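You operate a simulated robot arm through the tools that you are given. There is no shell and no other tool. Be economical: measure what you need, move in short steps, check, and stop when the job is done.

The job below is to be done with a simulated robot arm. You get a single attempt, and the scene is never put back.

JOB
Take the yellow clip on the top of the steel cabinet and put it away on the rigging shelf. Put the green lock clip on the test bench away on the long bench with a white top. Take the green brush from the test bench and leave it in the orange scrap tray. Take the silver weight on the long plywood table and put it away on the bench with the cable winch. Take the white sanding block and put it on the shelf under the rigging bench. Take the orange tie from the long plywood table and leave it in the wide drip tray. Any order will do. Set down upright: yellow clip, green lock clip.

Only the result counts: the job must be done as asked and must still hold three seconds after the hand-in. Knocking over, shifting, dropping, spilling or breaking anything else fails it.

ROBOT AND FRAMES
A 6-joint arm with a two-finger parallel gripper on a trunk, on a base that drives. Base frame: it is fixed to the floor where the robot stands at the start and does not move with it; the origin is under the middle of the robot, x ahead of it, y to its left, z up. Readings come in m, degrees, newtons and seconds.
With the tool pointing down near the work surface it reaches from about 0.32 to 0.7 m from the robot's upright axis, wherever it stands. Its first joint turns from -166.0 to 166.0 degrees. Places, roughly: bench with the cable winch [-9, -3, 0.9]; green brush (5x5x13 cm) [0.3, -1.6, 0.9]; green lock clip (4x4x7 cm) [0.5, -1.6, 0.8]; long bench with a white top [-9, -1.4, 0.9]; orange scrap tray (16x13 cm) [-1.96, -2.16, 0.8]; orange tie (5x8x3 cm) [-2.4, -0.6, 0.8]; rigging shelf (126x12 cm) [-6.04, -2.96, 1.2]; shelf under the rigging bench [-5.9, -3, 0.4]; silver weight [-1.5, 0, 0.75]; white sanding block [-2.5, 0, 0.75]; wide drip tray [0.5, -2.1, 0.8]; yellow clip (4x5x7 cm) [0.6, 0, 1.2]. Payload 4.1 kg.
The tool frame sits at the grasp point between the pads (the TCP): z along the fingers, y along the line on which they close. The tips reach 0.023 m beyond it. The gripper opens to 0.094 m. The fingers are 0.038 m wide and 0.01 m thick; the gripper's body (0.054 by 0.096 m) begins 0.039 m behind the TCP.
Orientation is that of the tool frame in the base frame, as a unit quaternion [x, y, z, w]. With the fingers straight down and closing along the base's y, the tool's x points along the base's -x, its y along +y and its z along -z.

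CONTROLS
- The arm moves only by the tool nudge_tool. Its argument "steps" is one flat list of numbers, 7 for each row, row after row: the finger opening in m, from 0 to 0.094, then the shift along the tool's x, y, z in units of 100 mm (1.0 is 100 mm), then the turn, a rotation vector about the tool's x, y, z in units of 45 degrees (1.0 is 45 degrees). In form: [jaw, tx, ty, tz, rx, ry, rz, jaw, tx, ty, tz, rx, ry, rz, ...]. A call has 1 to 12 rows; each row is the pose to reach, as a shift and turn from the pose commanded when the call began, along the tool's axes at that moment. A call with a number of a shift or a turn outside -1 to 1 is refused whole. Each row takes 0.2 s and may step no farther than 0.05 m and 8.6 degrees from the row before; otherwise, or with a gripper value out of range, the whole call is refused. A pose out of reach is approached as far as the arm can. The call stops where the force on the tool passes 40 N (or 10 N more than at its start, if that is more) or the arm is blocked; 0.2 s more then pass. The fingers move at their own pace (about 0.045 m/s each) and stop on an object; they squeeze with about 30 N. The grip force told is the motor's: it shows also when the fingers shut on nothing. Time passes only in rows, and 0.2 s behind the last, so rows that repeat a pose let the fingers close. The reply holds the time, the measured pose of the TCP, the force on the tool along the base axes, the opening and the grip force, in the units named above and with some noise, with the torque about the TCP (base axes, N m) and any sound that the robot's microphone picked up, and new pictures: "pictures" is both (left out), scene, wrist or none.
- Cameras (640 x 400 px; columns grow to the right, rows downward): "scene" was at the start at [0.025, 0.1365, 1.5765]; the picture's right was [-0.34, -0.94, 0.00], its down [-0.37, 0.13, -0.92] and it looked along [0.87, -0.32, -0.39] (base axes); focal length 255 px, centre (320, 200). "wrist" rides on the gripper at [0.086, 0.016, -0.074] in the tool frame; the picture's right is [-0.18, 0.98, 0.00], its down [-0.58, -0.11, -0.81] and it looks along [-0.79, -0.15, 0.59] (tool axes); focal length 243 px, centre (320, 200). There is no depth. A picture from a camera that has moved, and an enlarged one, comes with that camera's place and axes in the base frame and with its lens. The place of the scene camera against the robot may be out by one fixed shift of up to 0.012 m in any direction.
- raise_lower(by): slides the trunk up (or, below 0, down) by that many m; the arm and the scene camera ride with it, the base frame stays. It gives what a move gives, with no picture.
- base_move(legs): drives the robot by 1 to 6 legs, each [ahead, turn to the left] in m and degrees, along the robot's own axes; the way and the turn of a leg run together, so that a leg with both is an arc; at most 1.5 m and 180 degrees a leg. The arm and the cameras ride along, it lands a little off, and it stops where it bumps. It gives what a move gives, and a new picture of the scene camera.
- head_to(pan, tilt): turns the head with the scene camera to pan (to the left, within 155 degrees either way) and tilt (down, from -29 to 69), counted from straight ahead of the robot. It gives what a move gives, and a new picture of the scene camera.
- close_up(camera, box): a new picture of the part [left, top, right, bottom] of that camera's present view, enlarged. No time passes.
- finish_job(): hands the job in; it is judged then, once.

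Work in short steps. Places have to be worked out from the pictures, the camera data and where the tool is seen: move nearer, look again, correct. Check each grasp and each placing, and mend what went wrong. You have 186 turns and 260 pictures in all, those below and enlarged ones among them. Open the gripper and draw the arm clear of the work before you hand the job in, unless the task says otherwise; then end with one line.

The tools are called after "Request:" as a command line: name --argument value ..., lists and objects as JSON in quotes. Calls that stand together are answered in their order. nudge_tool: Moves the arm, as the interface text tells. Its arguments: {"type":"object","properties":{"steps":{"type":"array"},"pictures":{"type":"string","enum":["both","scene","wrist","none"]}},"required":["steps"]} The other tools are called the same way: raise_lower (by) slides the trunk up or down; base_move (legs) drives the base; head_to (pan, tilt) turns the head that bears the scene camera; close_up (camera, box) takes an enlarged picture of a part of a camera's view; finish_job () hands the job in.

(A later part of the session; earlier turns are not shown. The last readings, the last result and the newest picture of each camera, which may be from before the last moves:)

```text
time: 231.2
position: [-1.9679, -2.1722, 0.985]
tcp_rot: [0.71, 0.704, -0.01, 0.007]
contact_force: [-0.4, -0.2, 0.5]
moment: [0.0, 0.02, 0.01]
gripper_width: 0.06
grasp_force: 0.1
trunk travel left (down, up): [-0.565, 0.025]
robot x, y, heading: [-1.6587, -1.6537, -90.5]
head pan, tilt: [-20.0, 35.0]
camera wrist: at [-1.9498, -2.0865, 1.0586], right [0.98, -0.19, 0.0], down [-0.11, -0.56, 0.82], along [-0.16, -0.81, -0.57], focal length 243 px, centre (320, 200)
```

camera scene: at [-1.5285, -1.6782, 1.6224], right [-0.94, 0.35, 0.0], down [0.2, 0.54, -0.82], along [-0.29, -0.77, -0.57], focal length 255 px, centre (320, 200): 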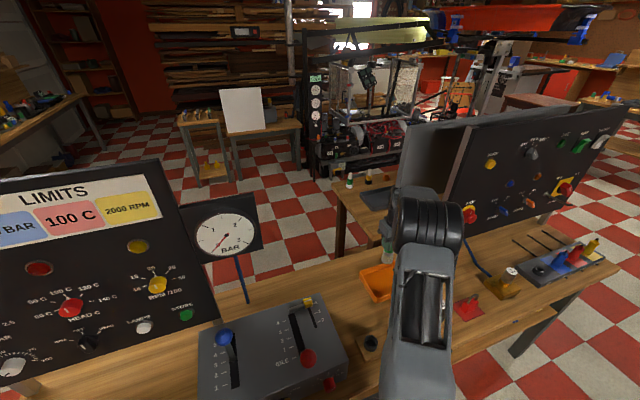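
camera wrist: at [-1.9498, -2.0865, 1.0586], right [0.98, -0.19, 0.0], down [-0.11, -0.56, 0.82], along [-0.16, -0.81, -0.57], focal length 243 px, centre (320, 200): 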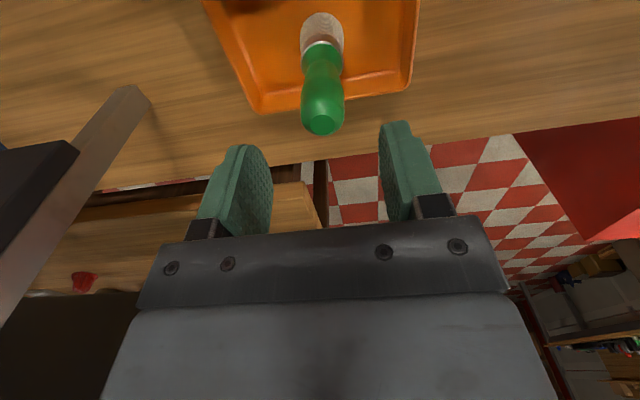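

The brush stands in the tray. I lift away, level the tool (1.4°), back off, and drive to the test bench for the lock clip near (0.525, -1.565).

Request:
nudge_tool --steps '[0.06, 0, 0, -0.4, 0, 0, 0, 0.06, 0, 0, -0.8, 0, 0.03, 0, 0.06, 0, 0, -1.0, 0, 0.03, 0]' --pictures "none"

Request:
base_move --legs '[[-0.35, 0], [0, 90.5], [1.5, 0]]'

```text
time: 232.0
position: [-1.9671, -2.1706, 1.0842]
tcp_rot: [0.709, 0.705, -0.002, -0.002]
contact_force: [-0.2, -0.3, -0.6]
moment: [0.01, 0.01, -0.02]
gripper_width: 0.0599
grasp_force: 0.2
trunk travel left (down, up): [-0.565, 0.025]
robot x, y, heading: [-1.6644, -1.658, -90.8]
head pan, tilt: [-20.0, 35.0]
```

```text
time: 245.0
position: [0.3387, -1.6276, 1.0837]
tcp_rot: [0.0, 1.0, -0.003, 0.001]
contact_force: [0.7, 0.0, -0.3]
moment: [-0.05, -0.01, -0.02]
gripper_width: 0.0603
grasp_force: 0.1
trunk travel left (down, up): [-0.565, 0.025]
robot x, y, heading: [-0.1751, -1.3236, -0.1]
head pan, tilt: [-20.0, 35.0]
camera scene: at [-0.1562, -1.1882, 1.6224], right [-0.34, -0.94, 0.0], down [-0.54, 0.2, -0.82], along [0.77, -0.28, -0.57], focal length 255 px, centre (320, 200)
```

scene: 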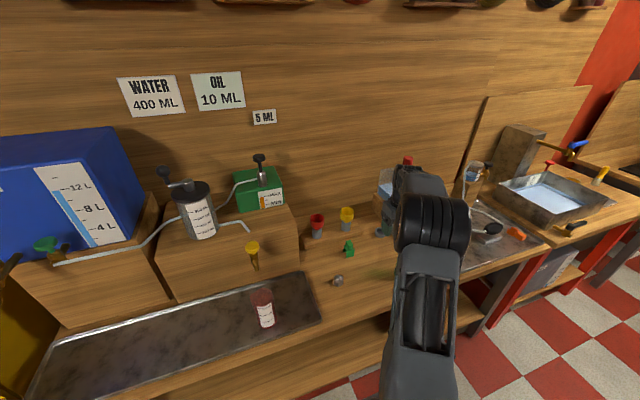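

I move forward 0.13 m and bring the gripper over the clip for a wrist view.

Request:
base_move --legs '[[0.13, 0]]'

Request:
nudge_tool --steps '[0.06, 0, 0.3, 0.3, 0, 0, 0, 0.06, 0, 0.6, 0.6, 0, 0, 0]' --pictures "wrist"

Request:
close_up --camera "wrist" --box '[240, 60, 400, 160]'

```text
time: 246.3
position: [0.4728, -1.6289, 1.0828]
tcp_rot: [0.0, 1.0, -0.002, 0.0]
contact_force: [-0.3, -0.6, -0.4]
moment: [0.04, 0.03, 0.02]
gripper_width: 0.0602
grasp_force: 0.1
trunk travel left (down, up): [-0.565, 0.025]
robot x, y, heading: [-0.0477, -1.3268, -0.0]
head pan, tilt: [-20.0, 35.0]
camera scene: at [-0.0241, -1.1884, 1.6224], right [-0.34, -0.94, 0.0], down [-0.54, 0.2, -0.82], along [0.77, -0.28, -0.57], focal length 255 px, centre (320, 200)
```

scene: 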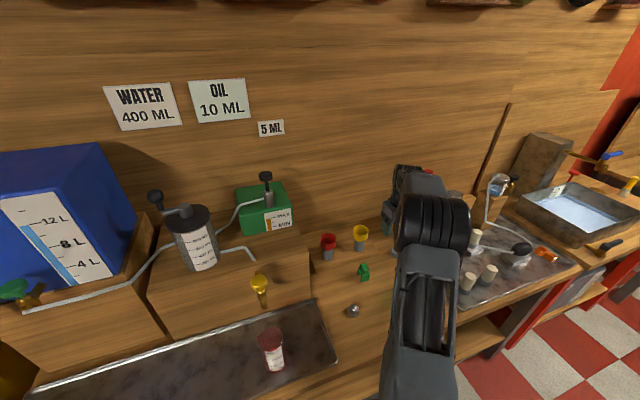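

```text
time: 246.9
position: [0.4712, -1.5684, 1.0221]
tcp_rot: [0.0, 1.0, -0.002, 0.001]
contact_force: [0.3, 0.0, 0.2]
moment: [-0.05, 0.0, -0.02]
gripper_width: 0.0597
grasp_force: 0.0
trunk travel left (down, up): [-0.565, 0.025]
robot x, y, heading: [-0.0465, -1.3253, -0.1]
head pan, tilt: [-20.0, 35.0]
camera wrist: at [0.3849, -1.5533, 1.0977], right [0.18, 0.98, -0.01], down [0.58, -0.1, 0.81], along [0.79, -0.15, -0.59], focal length 243 px, centre (320, 200)
```

wrist: 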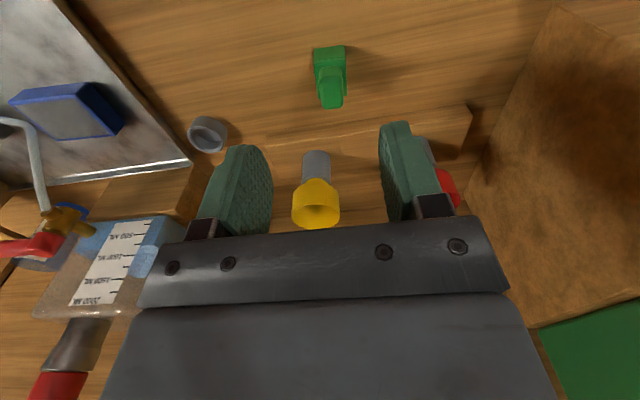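

```text
4.00 times, centred on (320, 110) of wrist
camera zoom: at [0.3849, -1.5533, 1.0977], right [0.18, 0.98, -0.01], down [0.58, -0.1, 0.81], along [0.79, -0.15, -0.59], focal length 970 px, centre (320, 560)
```

zoom: 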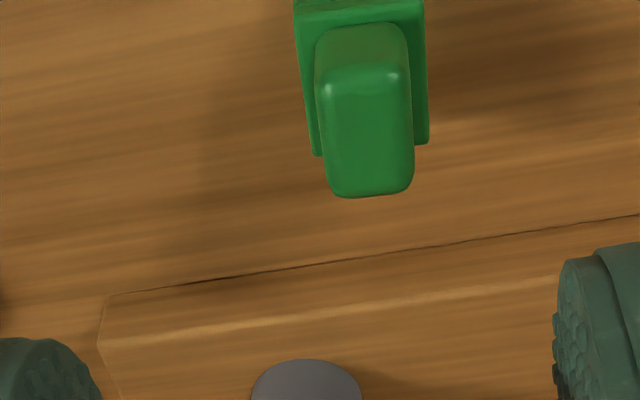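

The clip's block is at about (0.518, -1.568), top near z 0.87. I move over it and down.

Request:
nudge_tool --steps '[0.06, -0.48, 0, 0, 0, 0, 0, 0.06, -0.48, 0, 0.4, 0, 0, 0, 0.06, -0.48, 0, 0.8, 0, 0, 0, 0.06, -0.48, 0, 1.0, 0, 0, 0]' --pictures "wrist"

```text
time: 247.9
position: [0.5218, -1.5689, 0.9221]
tcp_rot: [0.0, 1.0, -0.003, 0.001]
contact_force: [0.7, -0.2, 0.6]
moment: [0.01, -0.02, 0.02]
gripper_width: 0.0598
grasp_force: 0.0
trunk travel left (down, up): [-0.565, 0.025]
robot x, y, heading: [-0.0452, -1.3238, 0.1]
head pan, tilt: [-20.0, 35.0]
camera wrist: at [0.435, -1.5541, 0.9976], right [0.18, 0.98, -0.01], down [0.58, -0.1, 0.81], along [0.79, -0.15, -0.59], focal length 243 px, centre (320, 200)
```

wrist: 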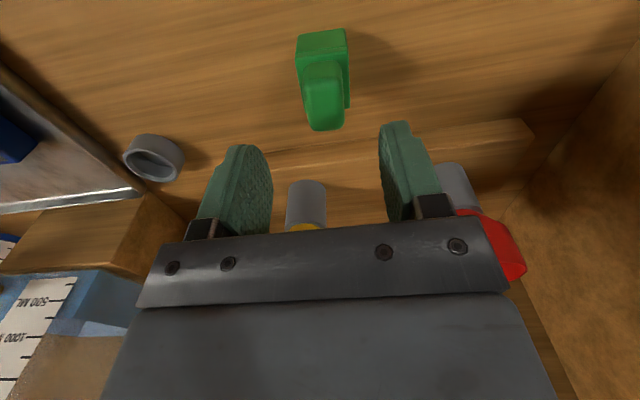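

The block is centred between the fingers. I go down to z≈0.855, 5 mm back from the cups, and close.

Request:
nudge_tool --steps '[0.06, 0.06, 0, 0.3, 0, 0, 0, 0.06, 0.06, 0, 0.55, 0, 0, 0, 0.06, 0.06, 0, 0.67, 0, 0, 0, 0.01, 0.06, 0, 0.67, 0, 0, 0, 0.01, 0.06, 0, 0.67, 0, 0, 0, 0.01, 0.06, 0, 0.67, 0, 0, 0]' --pictures "wrist"

```text
time: 249.3
position: [0.5123, -1.5699, 0.8567]
tcp_rot: [0.0, 1.0, -0.003, 0.001]
contact_force: [0.2, 0.4, 0.3]
moment: [-0.01, 0.02, 0.01]
gripper_width: 0.033
grasp_force: 29.9
trunk travel left (down, up): [-0.565, 0.025]
robot x, y, heading: [-0.0444, -1.3297, -0.1]
head pan, tilt: [-20.0, 35.0]
camera wrist: at [0.4276, -1.5545, 0.9314], right [0.18, 0.98, -0.01], down [0.58, -0.1, 0.81], along [0.79, -0.15, -0.59], focal length 243 px, centre (320, 200)
```

wrist: 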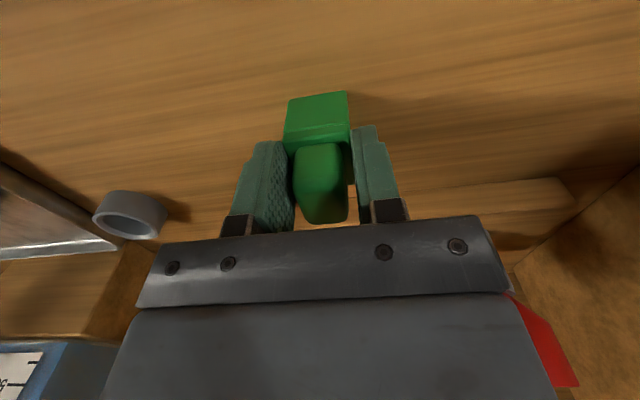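

The lock clip is held. I lift it in two steps, back off, and drive west along the corridor.

Request:
nudge_tool --steps '[0.01, 0, 0, -0.4, 0, 0, 0, 0.01, 0, 0, -0.8, 0, 0, 0, 0.01, 0.3, 0, -1.0, 0, 0, 0]' --pictures "none"

Request:
nudge_tool --steps '[0.01, 0.3, 0, -0.3, 0, 0, 0, 0.01, 0.6, 0, -0.6, 0, 0, 0, 0.01, 1.0, 0, -0.9, 0, 0, 0]' --pictures "wrist"

Request:
base_move --legs '[[-0.3, 0], [0, -177], [1.5, 0], [1.5, 0], [1.5, 0]]'

```text
time: 250.1
position: [0.4835, -1.57, 0.9564]
tcp_rot: [0.001, 1.0, -0.003, 0.001]
contact_force: [1.0, 0.1, -1.0]
moment: [0.0, 0.03, -0.04]
gripper_width: 0.0329
grasp_force: 30.2
trunk travel left (down, up): [-0.565, 0.025]
robot x, y, heading: [-0.0446, -1.3248, -0.1]
head pan, tilt: [-20.0, 35.0]
```

```text
time: 250.9
position: [0.3838, -1.5693, 1.0468]
tcp_rot: [0.0, 1.0, -0.003, 0.0]
contact_force: [-0.9, 0.8, -0.3]
moment: [-0.02, 0.0, 0.02]
gripper_width: 0.0331
grasp_force: 30.2
trunk travel left (down, up): [-0.565, 0.025]
robot x, y, heading: [-0.0495, -1.3272, -0.2]
head pan, tilt: [-20.0, 35.0]
camera wrist: at [0.2973, -1.5539, 1.1222], right [0.18, 0.98, 0.0], down [0.58, -0.1, 0.81], along [0.79, -0.15, -0.59], focal length 243 px, centre (320, 200)
```

wrist: 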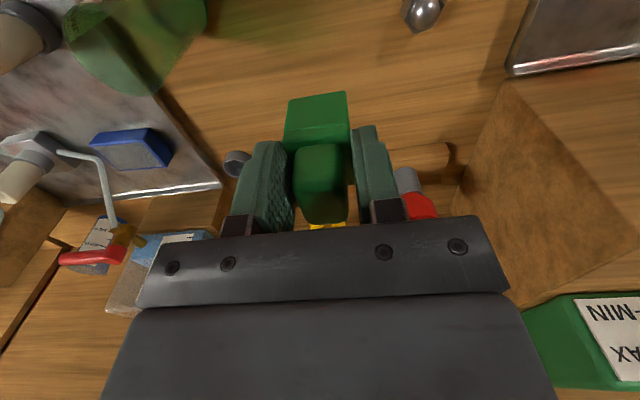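

```text
time: 281.2
position: [-5.2535, -1.1525, 1.0467]
tcp_rot: [1.0, 0.018, -0.002, -0.003]
contact_force: [0.1, -0.3, 0.3]
moment: [0.01, 0.04, -0.01]
gripper_width: 0.0327
grasp_force: 30.4
trunk travel left (down, up): [-0.565, 0.025]
robot x, y, heading: [-4.8107, -1.3813, -177.9]
head pan, tilt: [-20.0, 35.0]
camera scene: at [-4.8336, -1.5142, 1.6224], right [0.31, 0.95, 0.0], down [0.55, -0.18, -0.82], along [-0.78, 0.25, -0.57], focal length 255 px, centre (320, 200)
```

scene: 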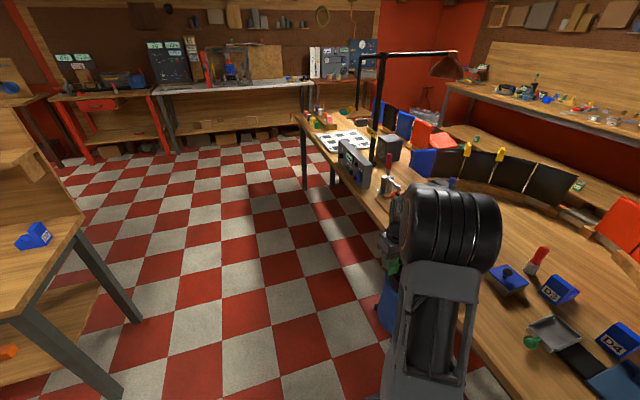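

I'm beside the tool table, whose edge is at y≈-0.97, and clear of it. The white-top bench is ahead at about x=-8.8 with y from -2.5 to -0.4; I go on to x≈-7.4.

Request:
head_to --pan 10 --tilt 28

Request:
base_move --legs '[[0, 6], [1.4, 0], [0, -8], [1.2, 0]]'

```text
time: 282.2
position: [-5.2539, -1.1538, 1.0462]
tcp_rot: [1.0, 0.019, -0.001, -0.003]
contact_force: [-0.3, -0.5, -0.2]
moment: [0.01, 0.03, 0.01]
gripper_width: 0.0329
grasp_force: 30.4
trunk travel left (down, up): [-0.565, 0.025]
robot x, y, heading: [-4.8126, -1.3804, -177.7]
head pan, tilt: [10.0, 28.0]
camera scene: at [-4.8389, -1.5603, 1.6333], right [-0.21, 0.98, 0.0], down [0.46, 0.1, -0.88], along [-0.86, -0.18, -0.47], focal length 255 px, centre (320, 200)
```

scene: 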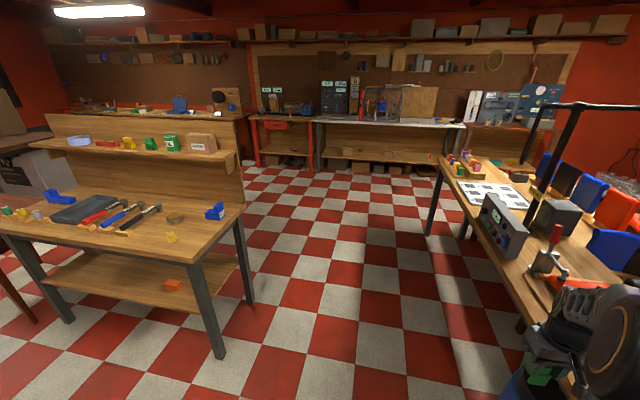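

```text
time: 296.1
position: [-7.8638, -1.4141, 1.046]
tcp_rot: [1.0, 0.023, -0.001, -0.003]
contact_force: [0.4, 0.3, -0.1]
moment: [0.03, -0.02, 0.03]
gripper_width: 0.0328
grasp_force: 30.0
trunk travel left (down, up): [-0.565, 0.025]
robot x, y, heading: [-7.4225, -1.636, -177.4]
head pan, tilt: [10.0, 28.0]
camera scene: at [-7.4469, -1.8183, 1.6334], right [-0.22, 0.98, 0.0], down [0.46, 0.1, -0.88], along [-0.86, -0.19, -0.47], focal length 255 px, centre (320, 200)
```

scene: 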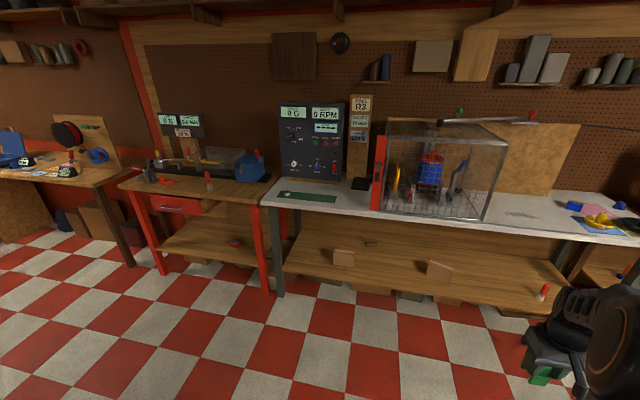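

The white bench has a free stretch right of the wire cage, with y from about -1.08 to -0.70 and its front edge at x≈-8.83. I drive to in front of it.

Request:
base_move --legs '[[0, -32.5], [1.0, 0], [0, 29.9]]'

Request:
head_to --pan -12 --tilt 40

```text
time: 304.3
position: [-8.7219, -0.8901, 1.0456]
tcp_rot: [1.0, -0.003, -0.002, -0.002]
contact_force: [-1.1, 0.9, -0.2]
moment: [-0.02, -0.01, 0.0]
gripper_width: 0.0326
grasp_force: 30.5
trunk travel left (down, up): [-0.565, 0.025]
robot x, y, heading: [-8.2913, -1.1332, 179.4]
head pan, tilt: [10.0, 28.0]
camera scene: at [-8.3263, -1.3157, 1.6333], right [-0.17, 0.99, 0.0], down [0.46, 0.08, -0.88], along [-0.87, -0.15, -0.47], focal length 255 px, centre (320, 200)
```

scene: 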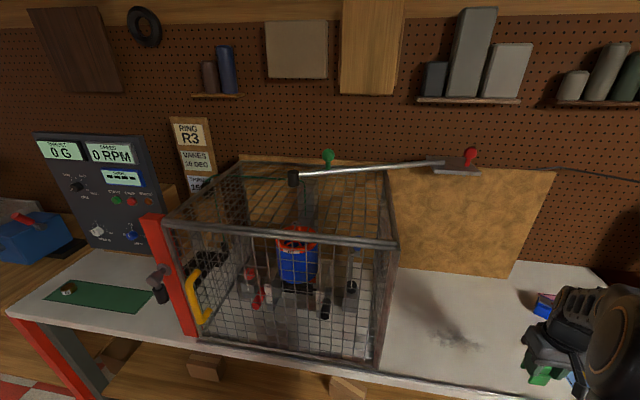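

```text
time: 305.2
position: [-8.7219, -0.8907, 1.0464]
tcp_rot: [1.0, -0.002, -0.001, -0.002]
contact_force: [0.6, 0.2, -0.6]
moment: [-0.01, 0.01, -0.02]
gripper_width: 0.0329
grasp_force: 30.5
trunk travel left (down, up): [-0.565, 0.025]
robot x, y, heading: [-8.2934, -1.1345, 179.5]
head pan, tilt: [-12.0, 40.0]
camera scene: at [-8.3194, -1.282, 1.6149], right [0.21, 0.98, 0.0], down [0.63, -0.14, -0.77], along [-0.75, 0.16, -0.64], focal length 255 px, centre (320, 200)
```

scene: 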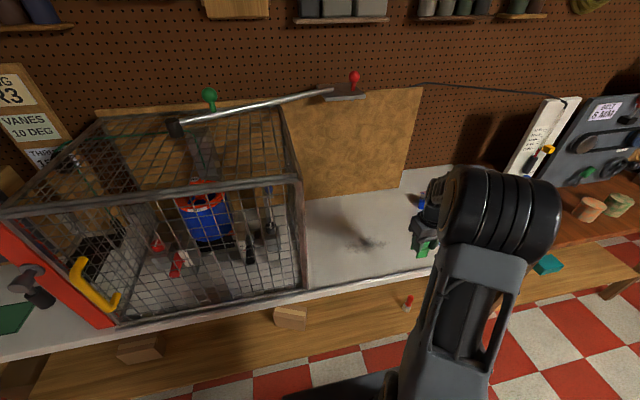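

There's free white surface here. I reach forward to x≈-8.85 and check with the wrist camera.

Request:
nudge_tool --steps '[0.01, -0.4, 0.1, 0, 0, 0, 0, 0.01, -0.8, 0.2, 0, 0, 0, 0, 0.01, -1.0, 0.3, 0.1, 0, 0, 0]' --pictures "none"

Request:
nudge_tool --steps '[0.01, -0.35, 0, 0.3, 0, 0, 0]' --pictures "both"

```text
time: 306.0
position: [-8.8224, -0.9177, 1.0362]
tcp_rot: [1.0, -0.002, -0.001, -0.002]
contact_force: [-0.1, 0.5, -0.6]
moment: [0.01, -0.01, -0.02]
gripper_width: 0.0329
grasp_force: 30.0
trunk travel left (down, up): [-0.565, 0.025]
robot x, y, heading: [-8.2916, -1.1324, 179.7]
head pan, tilt: [-12.0, 40.0]
```

```text
time: 306.4
position: [-8.8582, -0.9179, 1.0046]
tcp_rot: [1.0, -0.002, 0.0, -0.003]
contact_force: [-0.3, 0.0, -0.1]
moment: [0.02, 0.04, 0.0]
gripper_width: 0.033
grasp_force: 29.9
trunk travel left (down, up): [-0.565, 0.025]
robot x, y, heading: [-8.292, -1.1345, 179.5]
head pan, tilt: [-12.0, 40.0]
camera scene: at [-8.3201, -1.2819, 1.6149], right [0.21, 0.98, 0.0], down [0.63, -0.14, -0.77], along [-0.75, 0.16, -0.64], focal length 255 px, centre (320, 200)
camera wrist: at [-8.7718, -0.9367, 1.0815], right [-0.19, -0.98, -0.01], down [-0.58, 0.11, 0.81], along [-0.79, 0.16, -0.59], focal length 243 px, centre (320, 200)
```

scene: 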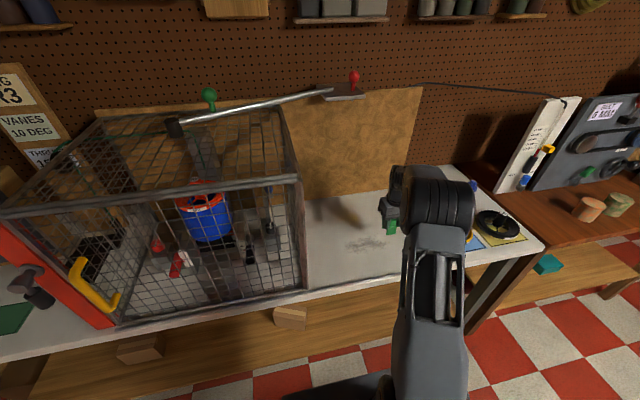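
wrist: 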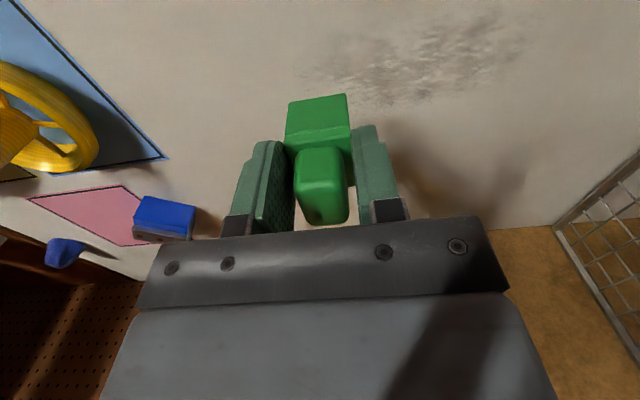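

The surface below is clear white bench. I lower until contact.

Request:
nudge_tool --steps '[0.01, 0, 0, 0.15, 0, 0, 0, 0.01, 0, 0, 0.25, 0, 0, 0, 0.01, 0, 0, 0.32, 0, 0, 0, 0.01, 0, 0, 0.38, 0, 0, 0, 0.01, 0, 0, 0.44, 0, 0, 0, 0.01, 0, 0, 0.5, 0, 0, 0, 0.01, 0, 0, 0.56, 0, 0, 0, 0.01, 0, 0, 0.62, 0, 0, 0, 0.01, 0, 0, 0.68, 0, 0, 0, 0.01, 0, 0, 0.74, 0, 0, 0, 0.01, 0, 0, 0.8, 0, 0, 0]' --pictures "wrist"

```text
time: 308.9
position: [-8.8595, -0.9169, 0.9344]
tcp_rot: [1.0, -0.003, -0.008, -0.006]
contact_force: [1.7, -0.8, 17.1]
moment: [-0.19, -0.24, 0.0]
gripper_width: 0.0328
grasp_force: 30.0
trunk travel left (down, up): [-0.565, 0.025]
robot x, y, heading: [-8.2935, -1.1383, 179.5]
head pan, tilt: [-12.0, 40.0]
stopped in row 11: the force on the tool passed its limit at 43 N (the readings are from after the stop); the commanded pose is now the measured one
camera wrist: at [-8.7721, -0.9367, 1.0083], right [-0.19, -0.98, -0.01], down [-0.57, 0.1, 0.82], along [-0.8, 0.16, -0.58], focal length 243 px, centre (320, 200)
```

wrist: 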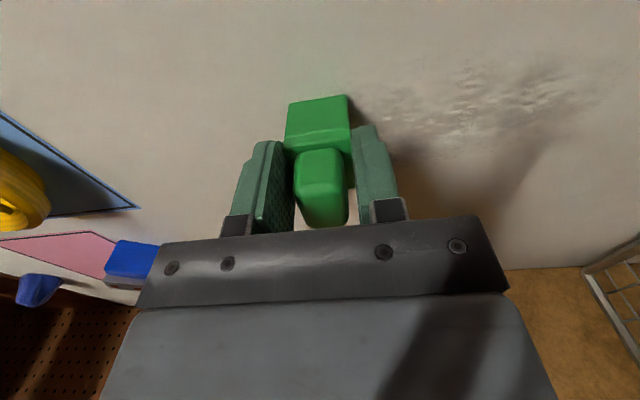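

Contact at bench height ≈0.88. I release and lift away.

Request:
nudge_tool --steps '[0.033, 0, 0, -0.02, 0, 0, 0, 0.06, 0, 0, -0.02, 0, 0, 0, 0.06, 0, 0, -0.02, 0, 0, 0, 0.06, 0, 0, -0.02, 0, 0, 0, 0.06, 0, 0, -0.3, 0, 0, 0, 0.06, 0, 0, -0.7, 0, 0, 0, 0.06, 0, 0, -1.0, 0, 0, 0]' --pictures "wrist"

```text
time: 310.5
position: [-8.8579, -0.919, 1.0314]
tcp_rot: [1.0, -0.002, -0.005, -0.005]
contact_force: [-0.1, -0.2, 0.2]
moment: [-0.01, 0.01, 0.0]
gripper_width: 0.06
grasp_force: 0.1
trunk travel left (down, up): [-0.565, 0.025]
robot x, y, heading: [-8.2919, -1.1358, 179.4]
head pan, tilt: [-12.0, 40.0]
camera wrist: at [-8.7715, -0.9374, 1.1056], right [-0.19, -0.98, -0.01], down [-0.57, 0.1, 0.81], along [-0.8, 0.16, -0.58], focal length 243 px, centre (320, 200)
```

wrist: 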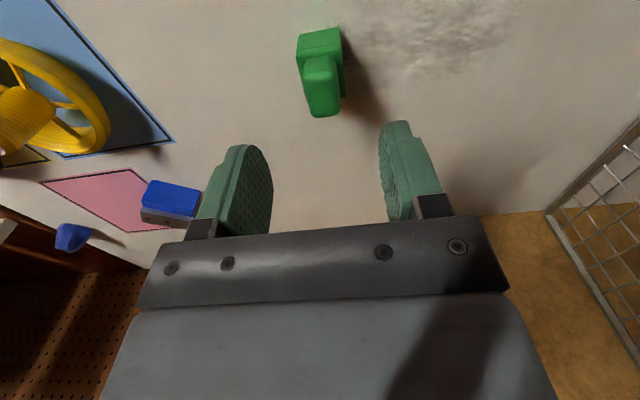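

The lock clip stands upright on the white bench. I lift and tuck the arm to the robot's centreline, then drive back to the open floor west of the plywood table.

Request:
nudge_tool --steps '[0.06, 0.2, 0, -0.4, 0, 0, 0, 0.06, 0.5, 0, -0.8, 0, 0, 0, 0.06, 0.9, 0, -1.0, 0, 0, 0, 0.06, 1.0, 0.4, -1.0, 0, 0, 0, 0.06, 1.0, 0.8, -1.0, 0, 0, 0, 0.06, 1.0, 1.0, -1.0, 0, 0, 0]' --pictures "none"

Request:
nudge_tool --steps '[0.06, 0.2, 0.35, -0.2, 0, 0, 0, 0.06, 0.4, 0.7, -0.4, 0, 0, 0, 0.06, 0.7, 1.0, -0.5, 0, 0, 0, 0.06, 0.9, 1.0, -0.8, 0, 0, 0]' --pictures "none"

Request:
base_move --legs '[[-0.7, 0], [0, -173], [1.5, 0], [1.5, 0]]'

```text
time: 311.9
position: [-8.759, -1.0201, 1.1306]
tcp_rot: [1.0, -0.003, -0.005, -0.005]
contact_force: [1.2, -0.7, -0.2]
moment: [0.01, -0.03, -0.03]
gripper_width: 0.06
grasp_force: 0.0
trunk travel left (down, up): [-0.565, 0.025]
robot x, y, heading: [-8.2916, -1.1317, 179.6]
head pan, tilt: [-12.0, 40.0]
```

```text
time: 312.9
position: [-8.6676, -1.1203, 1.209]
tcp_rot: [1.0, -0.003, -0.005, -0.005]
contact_force: [0.5, -1.0, -0.4]
moment: [0.0, 0.0, 0.03]
gripper_width: 0.0602
grasp_force: 0.0
trunk travel left (down, up): [-0.565, 0.025]
robot x, y, heading: [-8.2912, -1.1337, 179.4]
head pan, tilt: [-12.0, 40.0]
```

```text
time: 325.0
position: [-7.1521, -1.091, 1.2072]
tcp_rot: [-0.076, 0.997, -0.004, 0.006]
contact_force: [0.9, 0.2, 0.9]
moment: [0.01, 0.01, -0.01]
gripper_width: 0.0601
grasp_force: 0.0
trunk travel left (down, up): [-0.565, 0.025]
robot x, y, heading: [-7.5267, -1.1401, 9.0]
head pan, tilt: [-12.0, 40.0]
stopped in leg 3: the robot was blocked; the commanded pose is now the measured one
camera scene: at [-7.5291, -0.9851, 1.6148], right [-0.05, -1.0, 0.0], down [-0.64, 0.03, -0.77], along [0.77, -0.04, -0.64], focal length 255 px, centre (320, 200)
```

scene: 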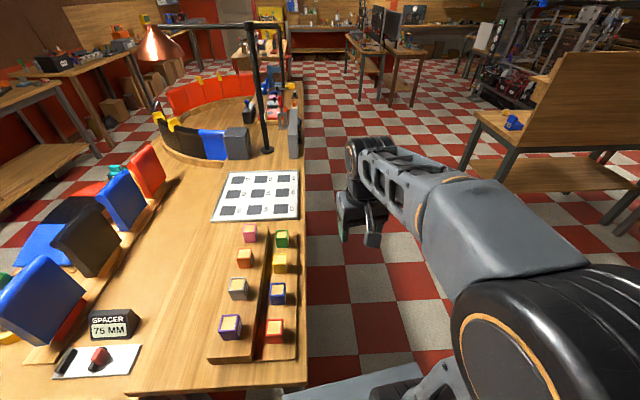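

I steered the wrong way and touched the tool table's corner; everything on it still looks in place. I back off, go round further south, and continue east.

Request:
close_up --camera "scene" --box '[0, 120, 320, 400]'

Request:
base_move --legs '[[-0.25, 0], [0, -52], [0.55, 0], [0, 42], [1.5, 0]]'

```text
1.43 times, centred on (160, 260) of scene
camera zoom: at [-7.5291, -0.9851, 1.6148], right [-0.05, -1.0, 0.0], down [-0.64, 0.03, -0.77], along [0.77, -0.04, -0.64], focal length 365 px, centre (549, 114)
```

zoom: 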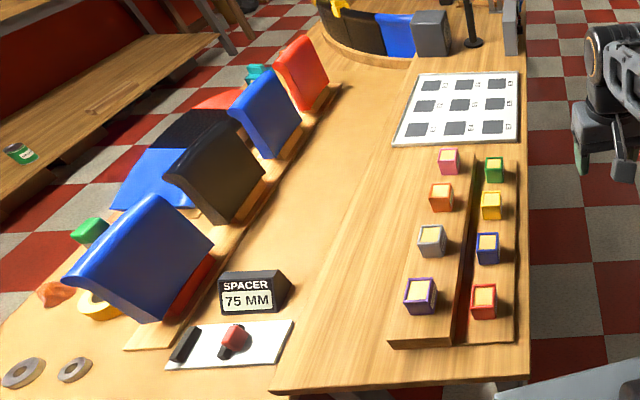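

```text
time: 340.8
position: [-5.5115, -1.6253, 1.2061]
tcp_rot: [0.016, 1.0, -0.005, 0.005]
contact_force: [0.4, 0.2, -0.6]
moment: [-0.01, -0.01, -0.01]
gripper_width: 0.0601
grasp_force: 0.1
trunk travel left (down, up): [-0.565, 0.025]
robot x, y, heading: [-5.8875, -1.6, -1.9]
head pan, tilt: [-12.0, 40.0]
camera scene: at [-5.8621, -1.4502, 1.6148], right [-0.24, -0.97, 0.0], down [-0.62, 0.15, -0.77], along [0.74, -0.18, -0.64], focal length 255 px, centre (320, 200)
```

scene: 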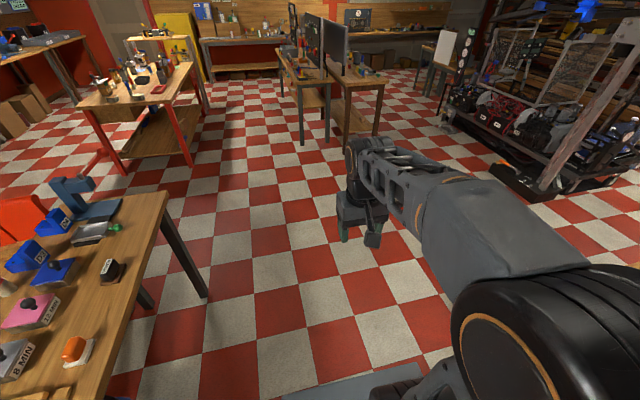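

I go to (-4.0, -1.5), then north to the aisle at y≈0.72, facing east.

Request:
base_move --legs '[[0, 4.9], [1.0, 0], [0.89, 0], [0, 87]]'

Request:
base_move --legs '[[1.2, 0], [1.0, 0], [0, -90]]'

```text
time: 354.6
position: [-3.9442, -1.1306, 1.2067]
tcp_rot: [-0.7, 0.715, 0.0, 0.007]
contact_force: [0.3, -0.2, -0.1]
moment: [0.02, -0.01, -0.02]
gripper_width: 0.0598
grasp_force: 0.1
trunk travel left (down, up): [-0.565, 0.025]
robot x, y, heading: [-3.9626, -1.5064, 88.6]
head pan, tilt: [-12.0, 40.0]
camera scene: at [-4.1149, -1.4797, 1.6148], right [0.97, -0.23, 0.0], down [-0.15, -0.63, -0.77], along [0.17, 0.75, -0.64], focal length 255 px, centre (320, 200)
```

scene: 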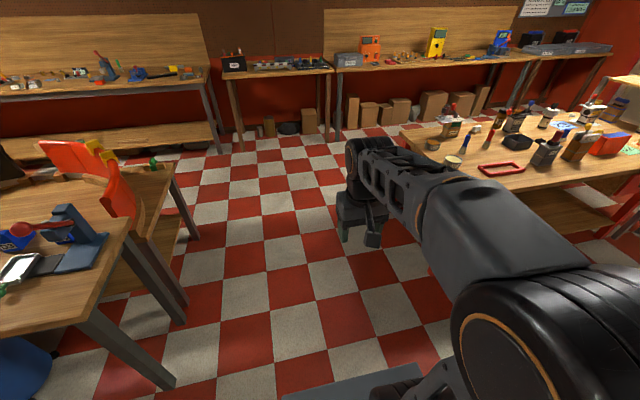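

```text
time: 369.2
position: [-3.5516, 0.6973, 1.207]
tcp_rot: [-0.016, 1.0, -0.005, 0.005]
contact_force: [-0.1, -0.2, 0.4]
moment: [0.01, 0.01, 0.03]
gripper_width: 0.06
grasp_force: 0.0
trunk travel left (down, up): [-0.565, 0.025]
robot x, y, heading: [-3.9276, 0.6943, 1.9]
head pan, tilt: [-12.0, 40.0]
camera scene: at [-3.9128, 0.8474, 1.6148], right [-0.17, -0.98, 0.0], down [-0.63, 0.11, -0.77], along [0.75, -0.13, -0.64], focal length 255 px, centre (320, 200)
```

scene: 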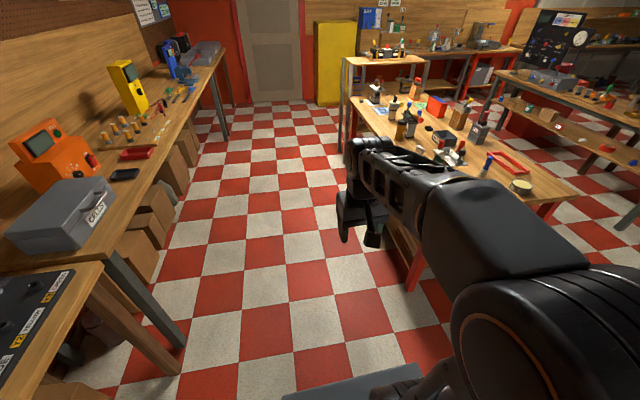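

The aisle is clear. I drive east to x≈-2.0 and look right over the table.

Request:
base_move --legs '[[0, 0], [1.0, -1], [0.9, 0]]'

Request:
head_to --pan -70 --tilt 38

```text
time: 379.2
position: [-1.6165, 0.7607, 1.2075]
tcp_rot: [-0.017, 1.0, -0.005, 0.005]
contact_force: [-0.1, 0.4, 0.4]
moment: [-0.03, 0.02, 0.01]
gripper_width: 0.0599
grasp_force: 0.0
trunk travel left (down, up): [-0.565, 0.025]
robot x, y, heading: [-1.9975, 0.7615, 1.9]
head pan, tilt: [-12.0, 40.0]
camera scene: at [-1.9793, 0.9115, 1.6148], right [-0.17, -0.99, 0.0], down [-0.63, 0.11, -0.77], along [0.75, -0.13, -0.64], focal length 255 px, centre (320, 200)
```

scene: 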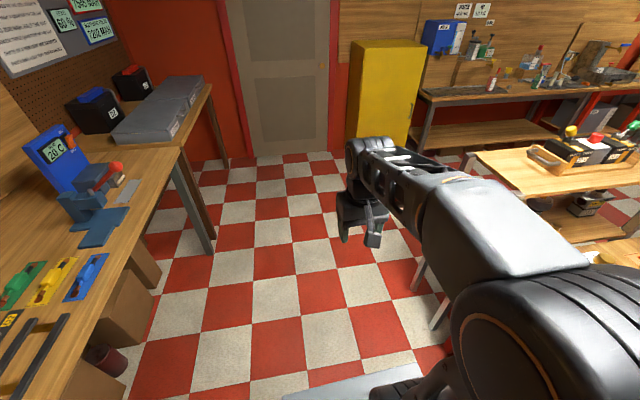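

```text
time: 380.5
position: [-1.6177, 0.7607, 1.2067]
tcp_rot: [-0.019, 1.0, -0.006, 0.006]
contact_force: [-1.1, 0.0, -0.4]
moment: [0.0, -0.02, 0.01]
gripper_width: 0.0601
grasp_force: 0.1
trunk travel left (down, up): [-0.565, 0.025]
robot x, y, heading: [-1.9958, 0.7563, 2.4]
head pan, tilt: [-70.0, 38.0]
camera scene: at [-2.0307, 0.8461, 1.6178], right [-0.93, -0.38, 0.0], down [-0.23, 0.57, -0.79], along [0.3, -0.73, -0.62], focal length 255 px, centre (320, 200)
```

scene: 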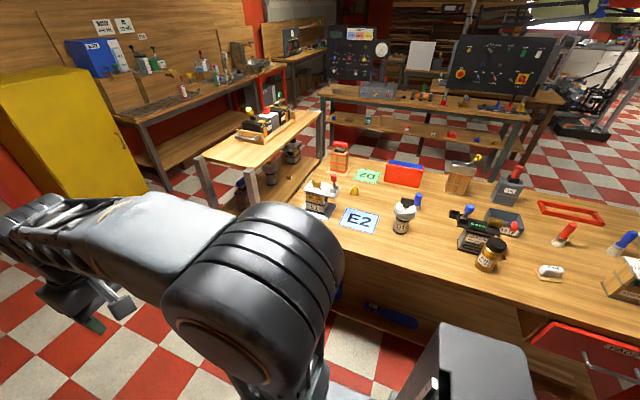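

I enlarge the part of the table near (-1.5, 0) to find the silver weight.

Request:
close_up --camera "scene" --box '[280, 130, 440, 240]'

Request:
close_up --camera "scene" --box '[440, 190, 600, 300]'

```text
3.64 times, centred on (360, 185) of scene
camera zoom: at [-2.0307, 0.8461, 1.6178], right [-0.93, -0.38, 0.0], down [-0.23, 0.57, -0.79], along [0.3, -0.73, -0.62], focal length 928 px, centre (174, 254)
```

zoom: 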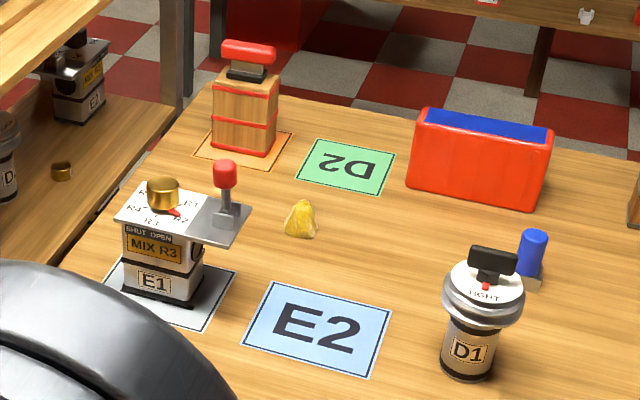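

```text
3.64 times, centred on (520, 245) of scene
camera zoom: at [-2.0307, 0.8461, 1.6178], right [-0.93, -0.38, 0.0], down [-0.23, 0.57, -0.79], along [0.3, -0.73, -0.62], focal length 928 px, centre (-407, 36)
```

zoom: 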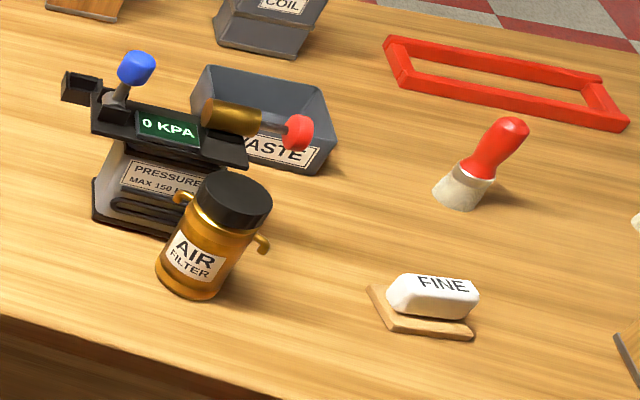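

The arm hides the spot near (-1.5, 0). I drive 0.45 m further and look again.

Request:
base_move --legs '[[0.45, -2]]'

Request:
head_to --pan -95 --tilt 45

```text
time: 383.2
position: [-1.1719, 0.7592, 1.2075]
tcp_rot: [-0.003, 1.0, -0.006, 0.005]
contact_force: [0.1, -0.1, -0.2]
moment: [0.01, 0.04, 0.01]
gripper_width: 0.0599
grasp_force: 0.1
trunk travel left (down, up): [-0.565, 0.025]
robot x, y, heading: [-1.5471, 0.7716, 0.3]
head pan, tilt: [-70.0, 38.0]
camera scene: at [-1.5827, 0.8573, 1.6178], right [-0.94, -0.35, 0.0], down [-0.22, 0.58, -0.79], along [0.27, -0.74, -0.62], focal length 255 px, centre (320, 200)
```

scene: 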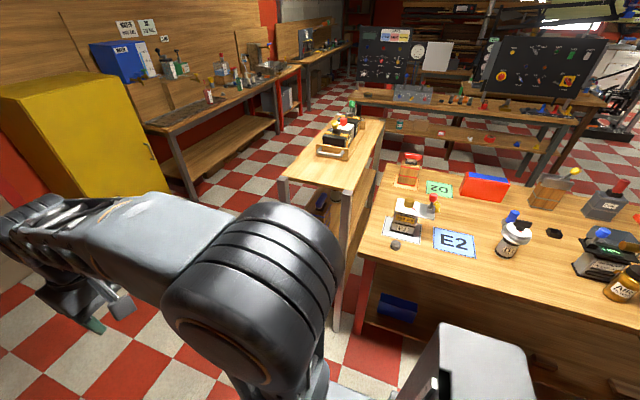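

```text
time: 384.1
position: [-1.1747, 0.7598, 1.2062]
tcp_rot: [-0.003, 1.0, -0.005, 0.006]
contact_force: [0.2, -0.4, -0.3]
moment: [-0.01, 0.0, 0.01]
gripper_width: 0.0599
grasp_force: 0.0
trunk travel left (down, up): [-0.565, 0.025]
robot x, y, heading: [-1.5473, 0.77, 0.4]
head pan, tilt: [-95.0, 45.0]
camera scene: at [-1.6198, 0.8571, 1.6076], right [-1.0, 0.08, 0.0], down [0.06, 0.7, -0.71], along [-0.06, -0.71, -0.71], focal length 255 px, centre (320, 200)
```

scene: 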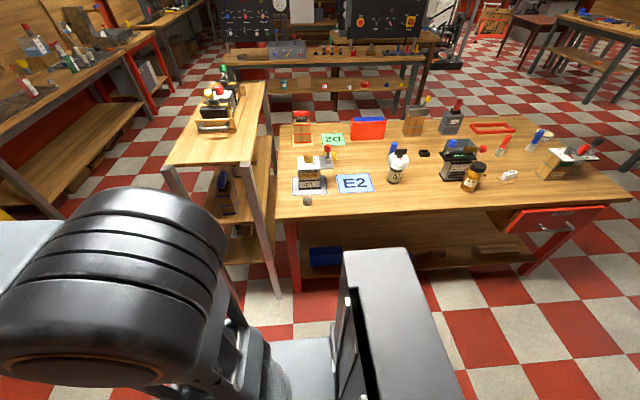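

The weight is the small grey piece at about (-1.635, 0.045). I enlarge it.

Request:
close_up --camera "scene" --box '[270, 160, 350, 220]'

```text
6.67 times, centred on (310, 190) of scene
camera zoom: at [-1.6198, 0.8571, 1.6076], right [-1.0, 0.08, 0.0], down [0.06, 0.7, -0.71], along [-0.06, -0.71, -0.71], focal length 1702 px, centre (387, 267)
```

zoom: 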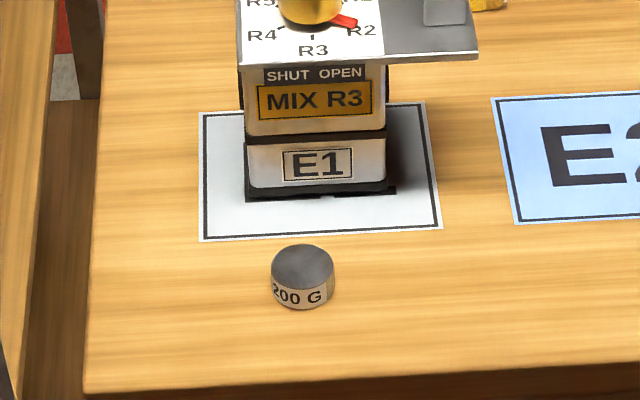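

It's a 200 g disc, about 42 mm across, just north of device E1. I turn to face the table and come closer.

Request:
base_move --legs '[[0, -90.4], [0.2, 0]]'

Request:
head_to --pan 0 --tilt 45

Request:
raise_lower --by -0.15

```text
time: 389.5
position: [-1.5676, 0.1926, 1.2069]
tcp_rot: [0.711, 0.703, -0.007, 0.0]
contact_force: [-0.4, 0.0, 0.1]
moment: [0.03, -0.01, -0.02]
gripper_width: 0.0601
grasp_force: 0.1
trunk travel left (down, up): [-0.565, 0.025]
robot x, y, heading: [-1.55, 0.5676, -90.3]
head pan, tilt: [-95.0, 45.0]
camera scene: at [-1.4678, 0.6369, 1.6076], right [0.09, 1.0, 0.0], down [0.7, -0.07, -0.71], along [-0.7, 0.07, -0.71], focal length 255 px, centre (320, 200)
```

scene: 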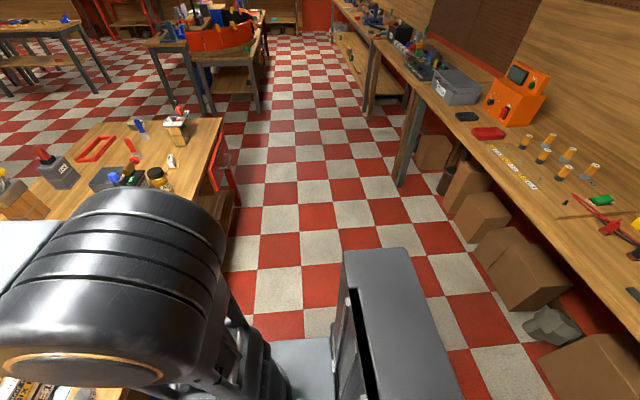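

```text
time: 391.2
position: [-1.5678, 0.1931, 1.2073]
tcp_rot: [0.711, 0.703, -0.008, 0.0]
contact_force: [0.3, -0.3, -1.1]
moment: [-0.02, 0.0, 0.0]
gripper_width: 0.06
grasp_force: 0.1
trunk travel left (down, up): [-0.565, 0.025]
robot x, y, heading: [-1.556, 0.5657, -90.4]
head pan, tilt: [0.0, 45.0]
camera scene: at [-1.3875, 0.5487, 1.6076], right [-1.0, 0.01, 0.0], down [0.01, 0.71, -0.71], along [-0.01, -0.71, -0.71], focal length 255 px, centre (320, 200)
```

scene: 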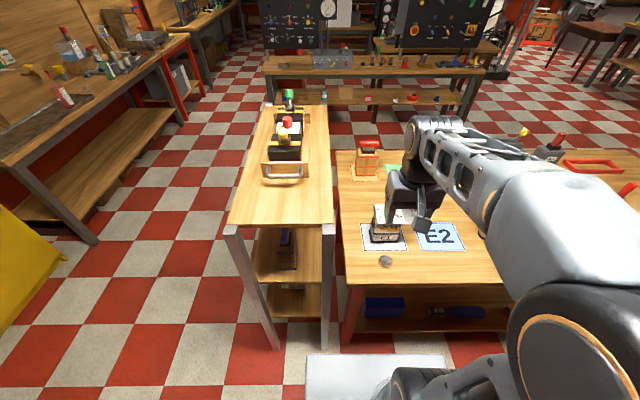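

```text
time: 393.0
position: [-1.5686, 0.1925, 1.0578]
tcp_rot: [0.711, 0.703, -0.008, -0.001]
contact_force: [0.4, -0.5, 0.9]
moment: [-0.01, 0.02, -0.03]
gripper_width: 0.06
grasp_force: 0.0
trunk travel left (down, up): [-0.415, 0.175]
robot x, y, heading: [-1.5497, 0.5688, -90.6]
head pan, tilt: [0.0, 45.0]
```

The weight is confirmed at (-1.636, 0.05). I approach, staying north of E1, and look with the wrist camera.

Request:
nudge_tool --steps '[0.07, -0.2, -0.3, 0.3, 0, 0, 0, 0.07, -0.4, -0.6, 0.6, 0, 0, 0, 0.07, -0.8, -0.66, 0.8, 0, 0, 0, 0.07, -0.9, -0.66, 1.0, 0, 0, 0]' --pictures "wrist"

```text
time: 394.0
position: [-1.6337, 0.1002, 0.9585]
tcp_rot: [0.71, 0.704, -0.008, 0.0]
contact_force: [-0.6, 0.1, -0.3]
moment: [0.01, 0.02, -0.01]
gripper_width: 0.0697
grasp_force: 0.1
trunk travel left (down, up): [-0.415, 0.175]
robot x, y, heading: [-1.5492, 0.5743, -90.3]
head pan, tilt: [0.0, 45.0]
camera wrist: at [-1.6156, 0.1853, 1.0328], right [0.98, -0.19, -0.01], down [-0.11, -0.57, 0.81], along [-0.16, -0.8, -0.58], focal length 243 px, centre (320, 200)
```

wrist: 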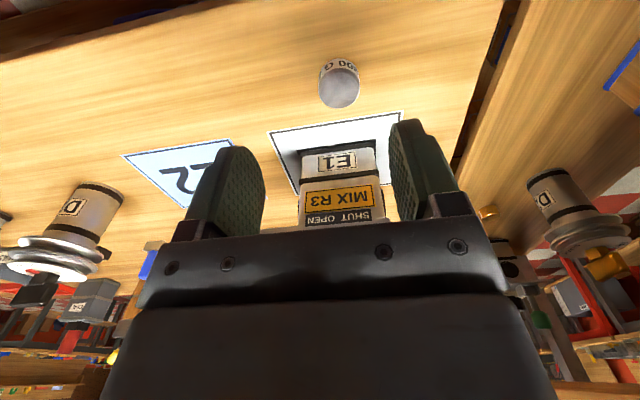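

The weight's centre is at (-1.623, 0.052). I go over it and down in steps.

Request:
nudge_tool --steps '[0.07, -0.45, 0.12, 0, 0, 0, 0, 0.07, -0.45, 0.12, 0.4, 0, 0, 0, 0.07, -0.45, 0.12, 0.8, 0, 0, 0, 0.07, -0.45, 0.12, 1.0, 0, 0, 0]' --pictures "wrist"

```text
time: 395.0
position: [-1.6256, 0.0564, 0.8581]
tcp_rot: [0.71, 0.704, -0.007, 0.0]
contact_force: [-0.8, 0.2, 0.1]
moment: [-0.03, 0.01, 0.02]
gripper_width: 0.0699
grasp_force: 0.0
trunk travel left (down, up): [-0.415, 0.175]
robot x, y, heading: [-1.55, 0.5686, -90.6]
head pan, tilt: [0.0, 45.0]
camera wrist: at [-1.6062, 0.1405, 0.9331], right [0.98, -0.19, -0.01], down [-0.11, -0.57, 0.81], along [-0.16, -0.8, -0.58], focal length 243 px, centre (320, 200)
```

wrist: 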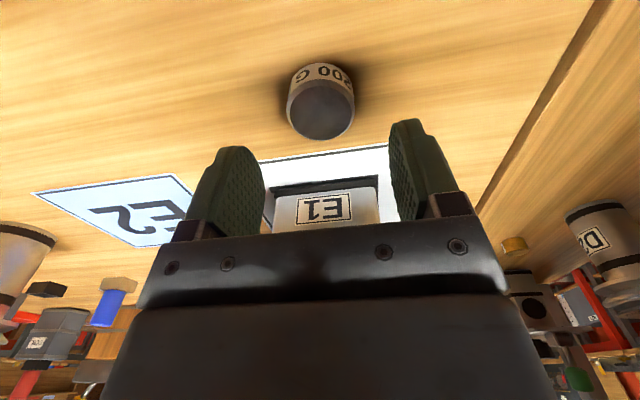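

Centred. I lower 52 mm, and close.

Request:
nudge_tool --steps '[0.07, 0, 0, 0.3, 0, 0, 0, 0.07, 0, 0, 0.52, 0, 0, 0, 0.02, 0, 0, 0.52, 0, 0, 0, 0.02, 0, 0, 0.52, 0, 0, 0, 0.02, 0, 0, 0.52, 0, 0, 0]' --pictures "wrist"

```text
time: 396.2
position: [-1.626, 0.0561, 0.8062]
tcp_rot: [0.711, 0.704, -0.005, 0.0]
contact_force: [-0.6, 0.5, 0.0]
moment: [-0.01, -0.05, 0.0]
gripper_width: 0.0415
grasp_force: 29.7
trunk travel left (down, up): [-0.415, 0.175]
robot x, y, heading: [-1.5528, 0.5706, -90.2]
head pan, tilt: [0.0, 45.0]
camera wrist: at [-1.6082, 0.1407, 0.8814], right [0.98, -0.19, -0.01], down [-0.11, -0.57, 0.81], along [-0.16, -0.8, -0.58], focal length 243 px, centre (320, 200)
```

wrist: 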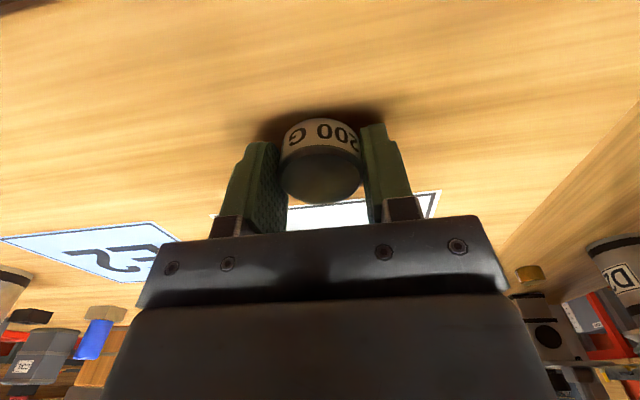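

The weight is held (41.5 mm). I lift it clear, raise the trunk, back out, and drive west along the aisle.

Request:
nudge_tool --steps '[0.02, 0, 0, -0.3, 0, 0, 0, 0.02, 0.2, 0, -0.6, 0, 0, 0, 0.02, 0.6, 0, -0.9, 0, 0, 0, 0.02, 1.0, 0.2, -1.0, 0, 0, 0]' --pictures "none"

Request:
raise_lower --by 0.17

Request:
base_move --legs '[[-0.2, 0], [0, -90], [1.25, 0], [1.2, 0], [0, 90]]'

```text
time: 397.2
position: [-1.6042, 0.1583, 0.9096]
tcp_rot: [0.711, 0.703, -0.007, 0.001]
contact_force: [-0.1, 0.5, -2.3]
moment: [0.0, 0.01, 0.02]
gripper_width: 0.0412
grasp_force: 29.6
trunk travel left (down, up): [-0.415, 0.175]
robot x, y, heading: [-1.5525, 0.5728, -90.3]
head pan, tilt: [0.0, 45.0]
```

```text
time: 399.1
position: [-1.6037, 0.1584, 1.079]
tcp_rot: [0.71, 0.704, -0.008, 0.0]
contact_force: [0.1, -0.3, -2.3]
moment: [0.02, 0.01, -0.01]
gripper_width: 0.0414
grasp_force: 30.0
trunk travel left (down, up): [-0.585, 0.005]
robot x, y, heading: [-1.551, 0.5699, -90.0]
head pan, tilt: [0.0, 45.0]
```

```text
time: 420.0
position: [-4.0385, 0.3923, 1.0777]
tcp_rot: [0.705, 0.71, -0.007, 0.0]
contact_force: [-0.3, 0.7, -2.3]
moment: [-0.01, 0.01, -0.01]
gripper_width: 0.0411
grasp_force: 30.0
trunk travel left (down, up): [-0.585, 0.005]
robot x, y, heading: [-3.9958, 0.8055, -89.5]
head pan, tilt: [0.0, 45.0]
camera scene: at [-3.8288, 0.7861, 1.6276], right [-1.0, -0.01, 0.0], down [-0.01, 0.71, -0.71], along [0.01, -0.71, -0.71], focal length 255 px, centre (320, 200)
```

scene: 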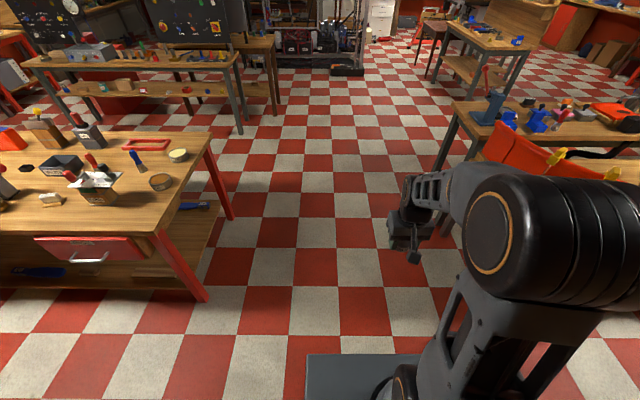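

The way south is clear. I drive on to the corridor and west to x≈-7.

Request:
base_move --legs '[[1.2, 0], [1.15, 0], [0, -88.5], [1.5, 0], [1.5, 0]]'

```text
time: 449.3
position: [-7.3835, -1.5733, 1.0784]
tcp_rot: [1.0, 0.008, -0.006, -0.005]
contact_force: [0.4, 0.7, -1.5]
moment: [0.01, 0.01, 0.02]
gripper_width: 0.0411
grasp_force: 30.0
trunk travel left (down, up): [-0.585, 0.005]
robot x, y, heading: [-6.9696, -1.6126, -178.8]
head pan, tilt: [0.0, 45.0]
camera scene: at [-6.9907, -1.7789, 1.6276], right [-0.02, 1.0, 0.0], down [0.71, 0.01, -0.71], along [-0.71, -0.01, -0.71], focal length 255 px, centre (320, 200)
```

scene: 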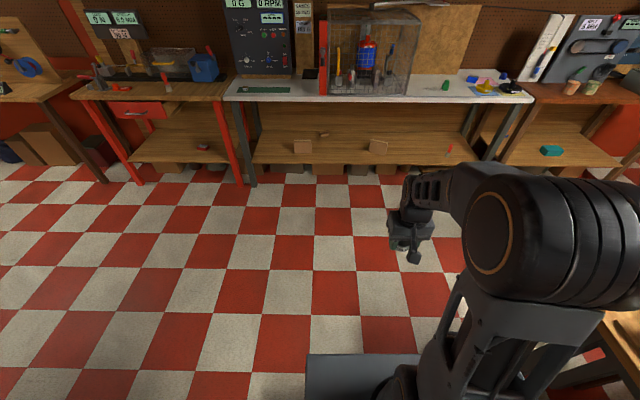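

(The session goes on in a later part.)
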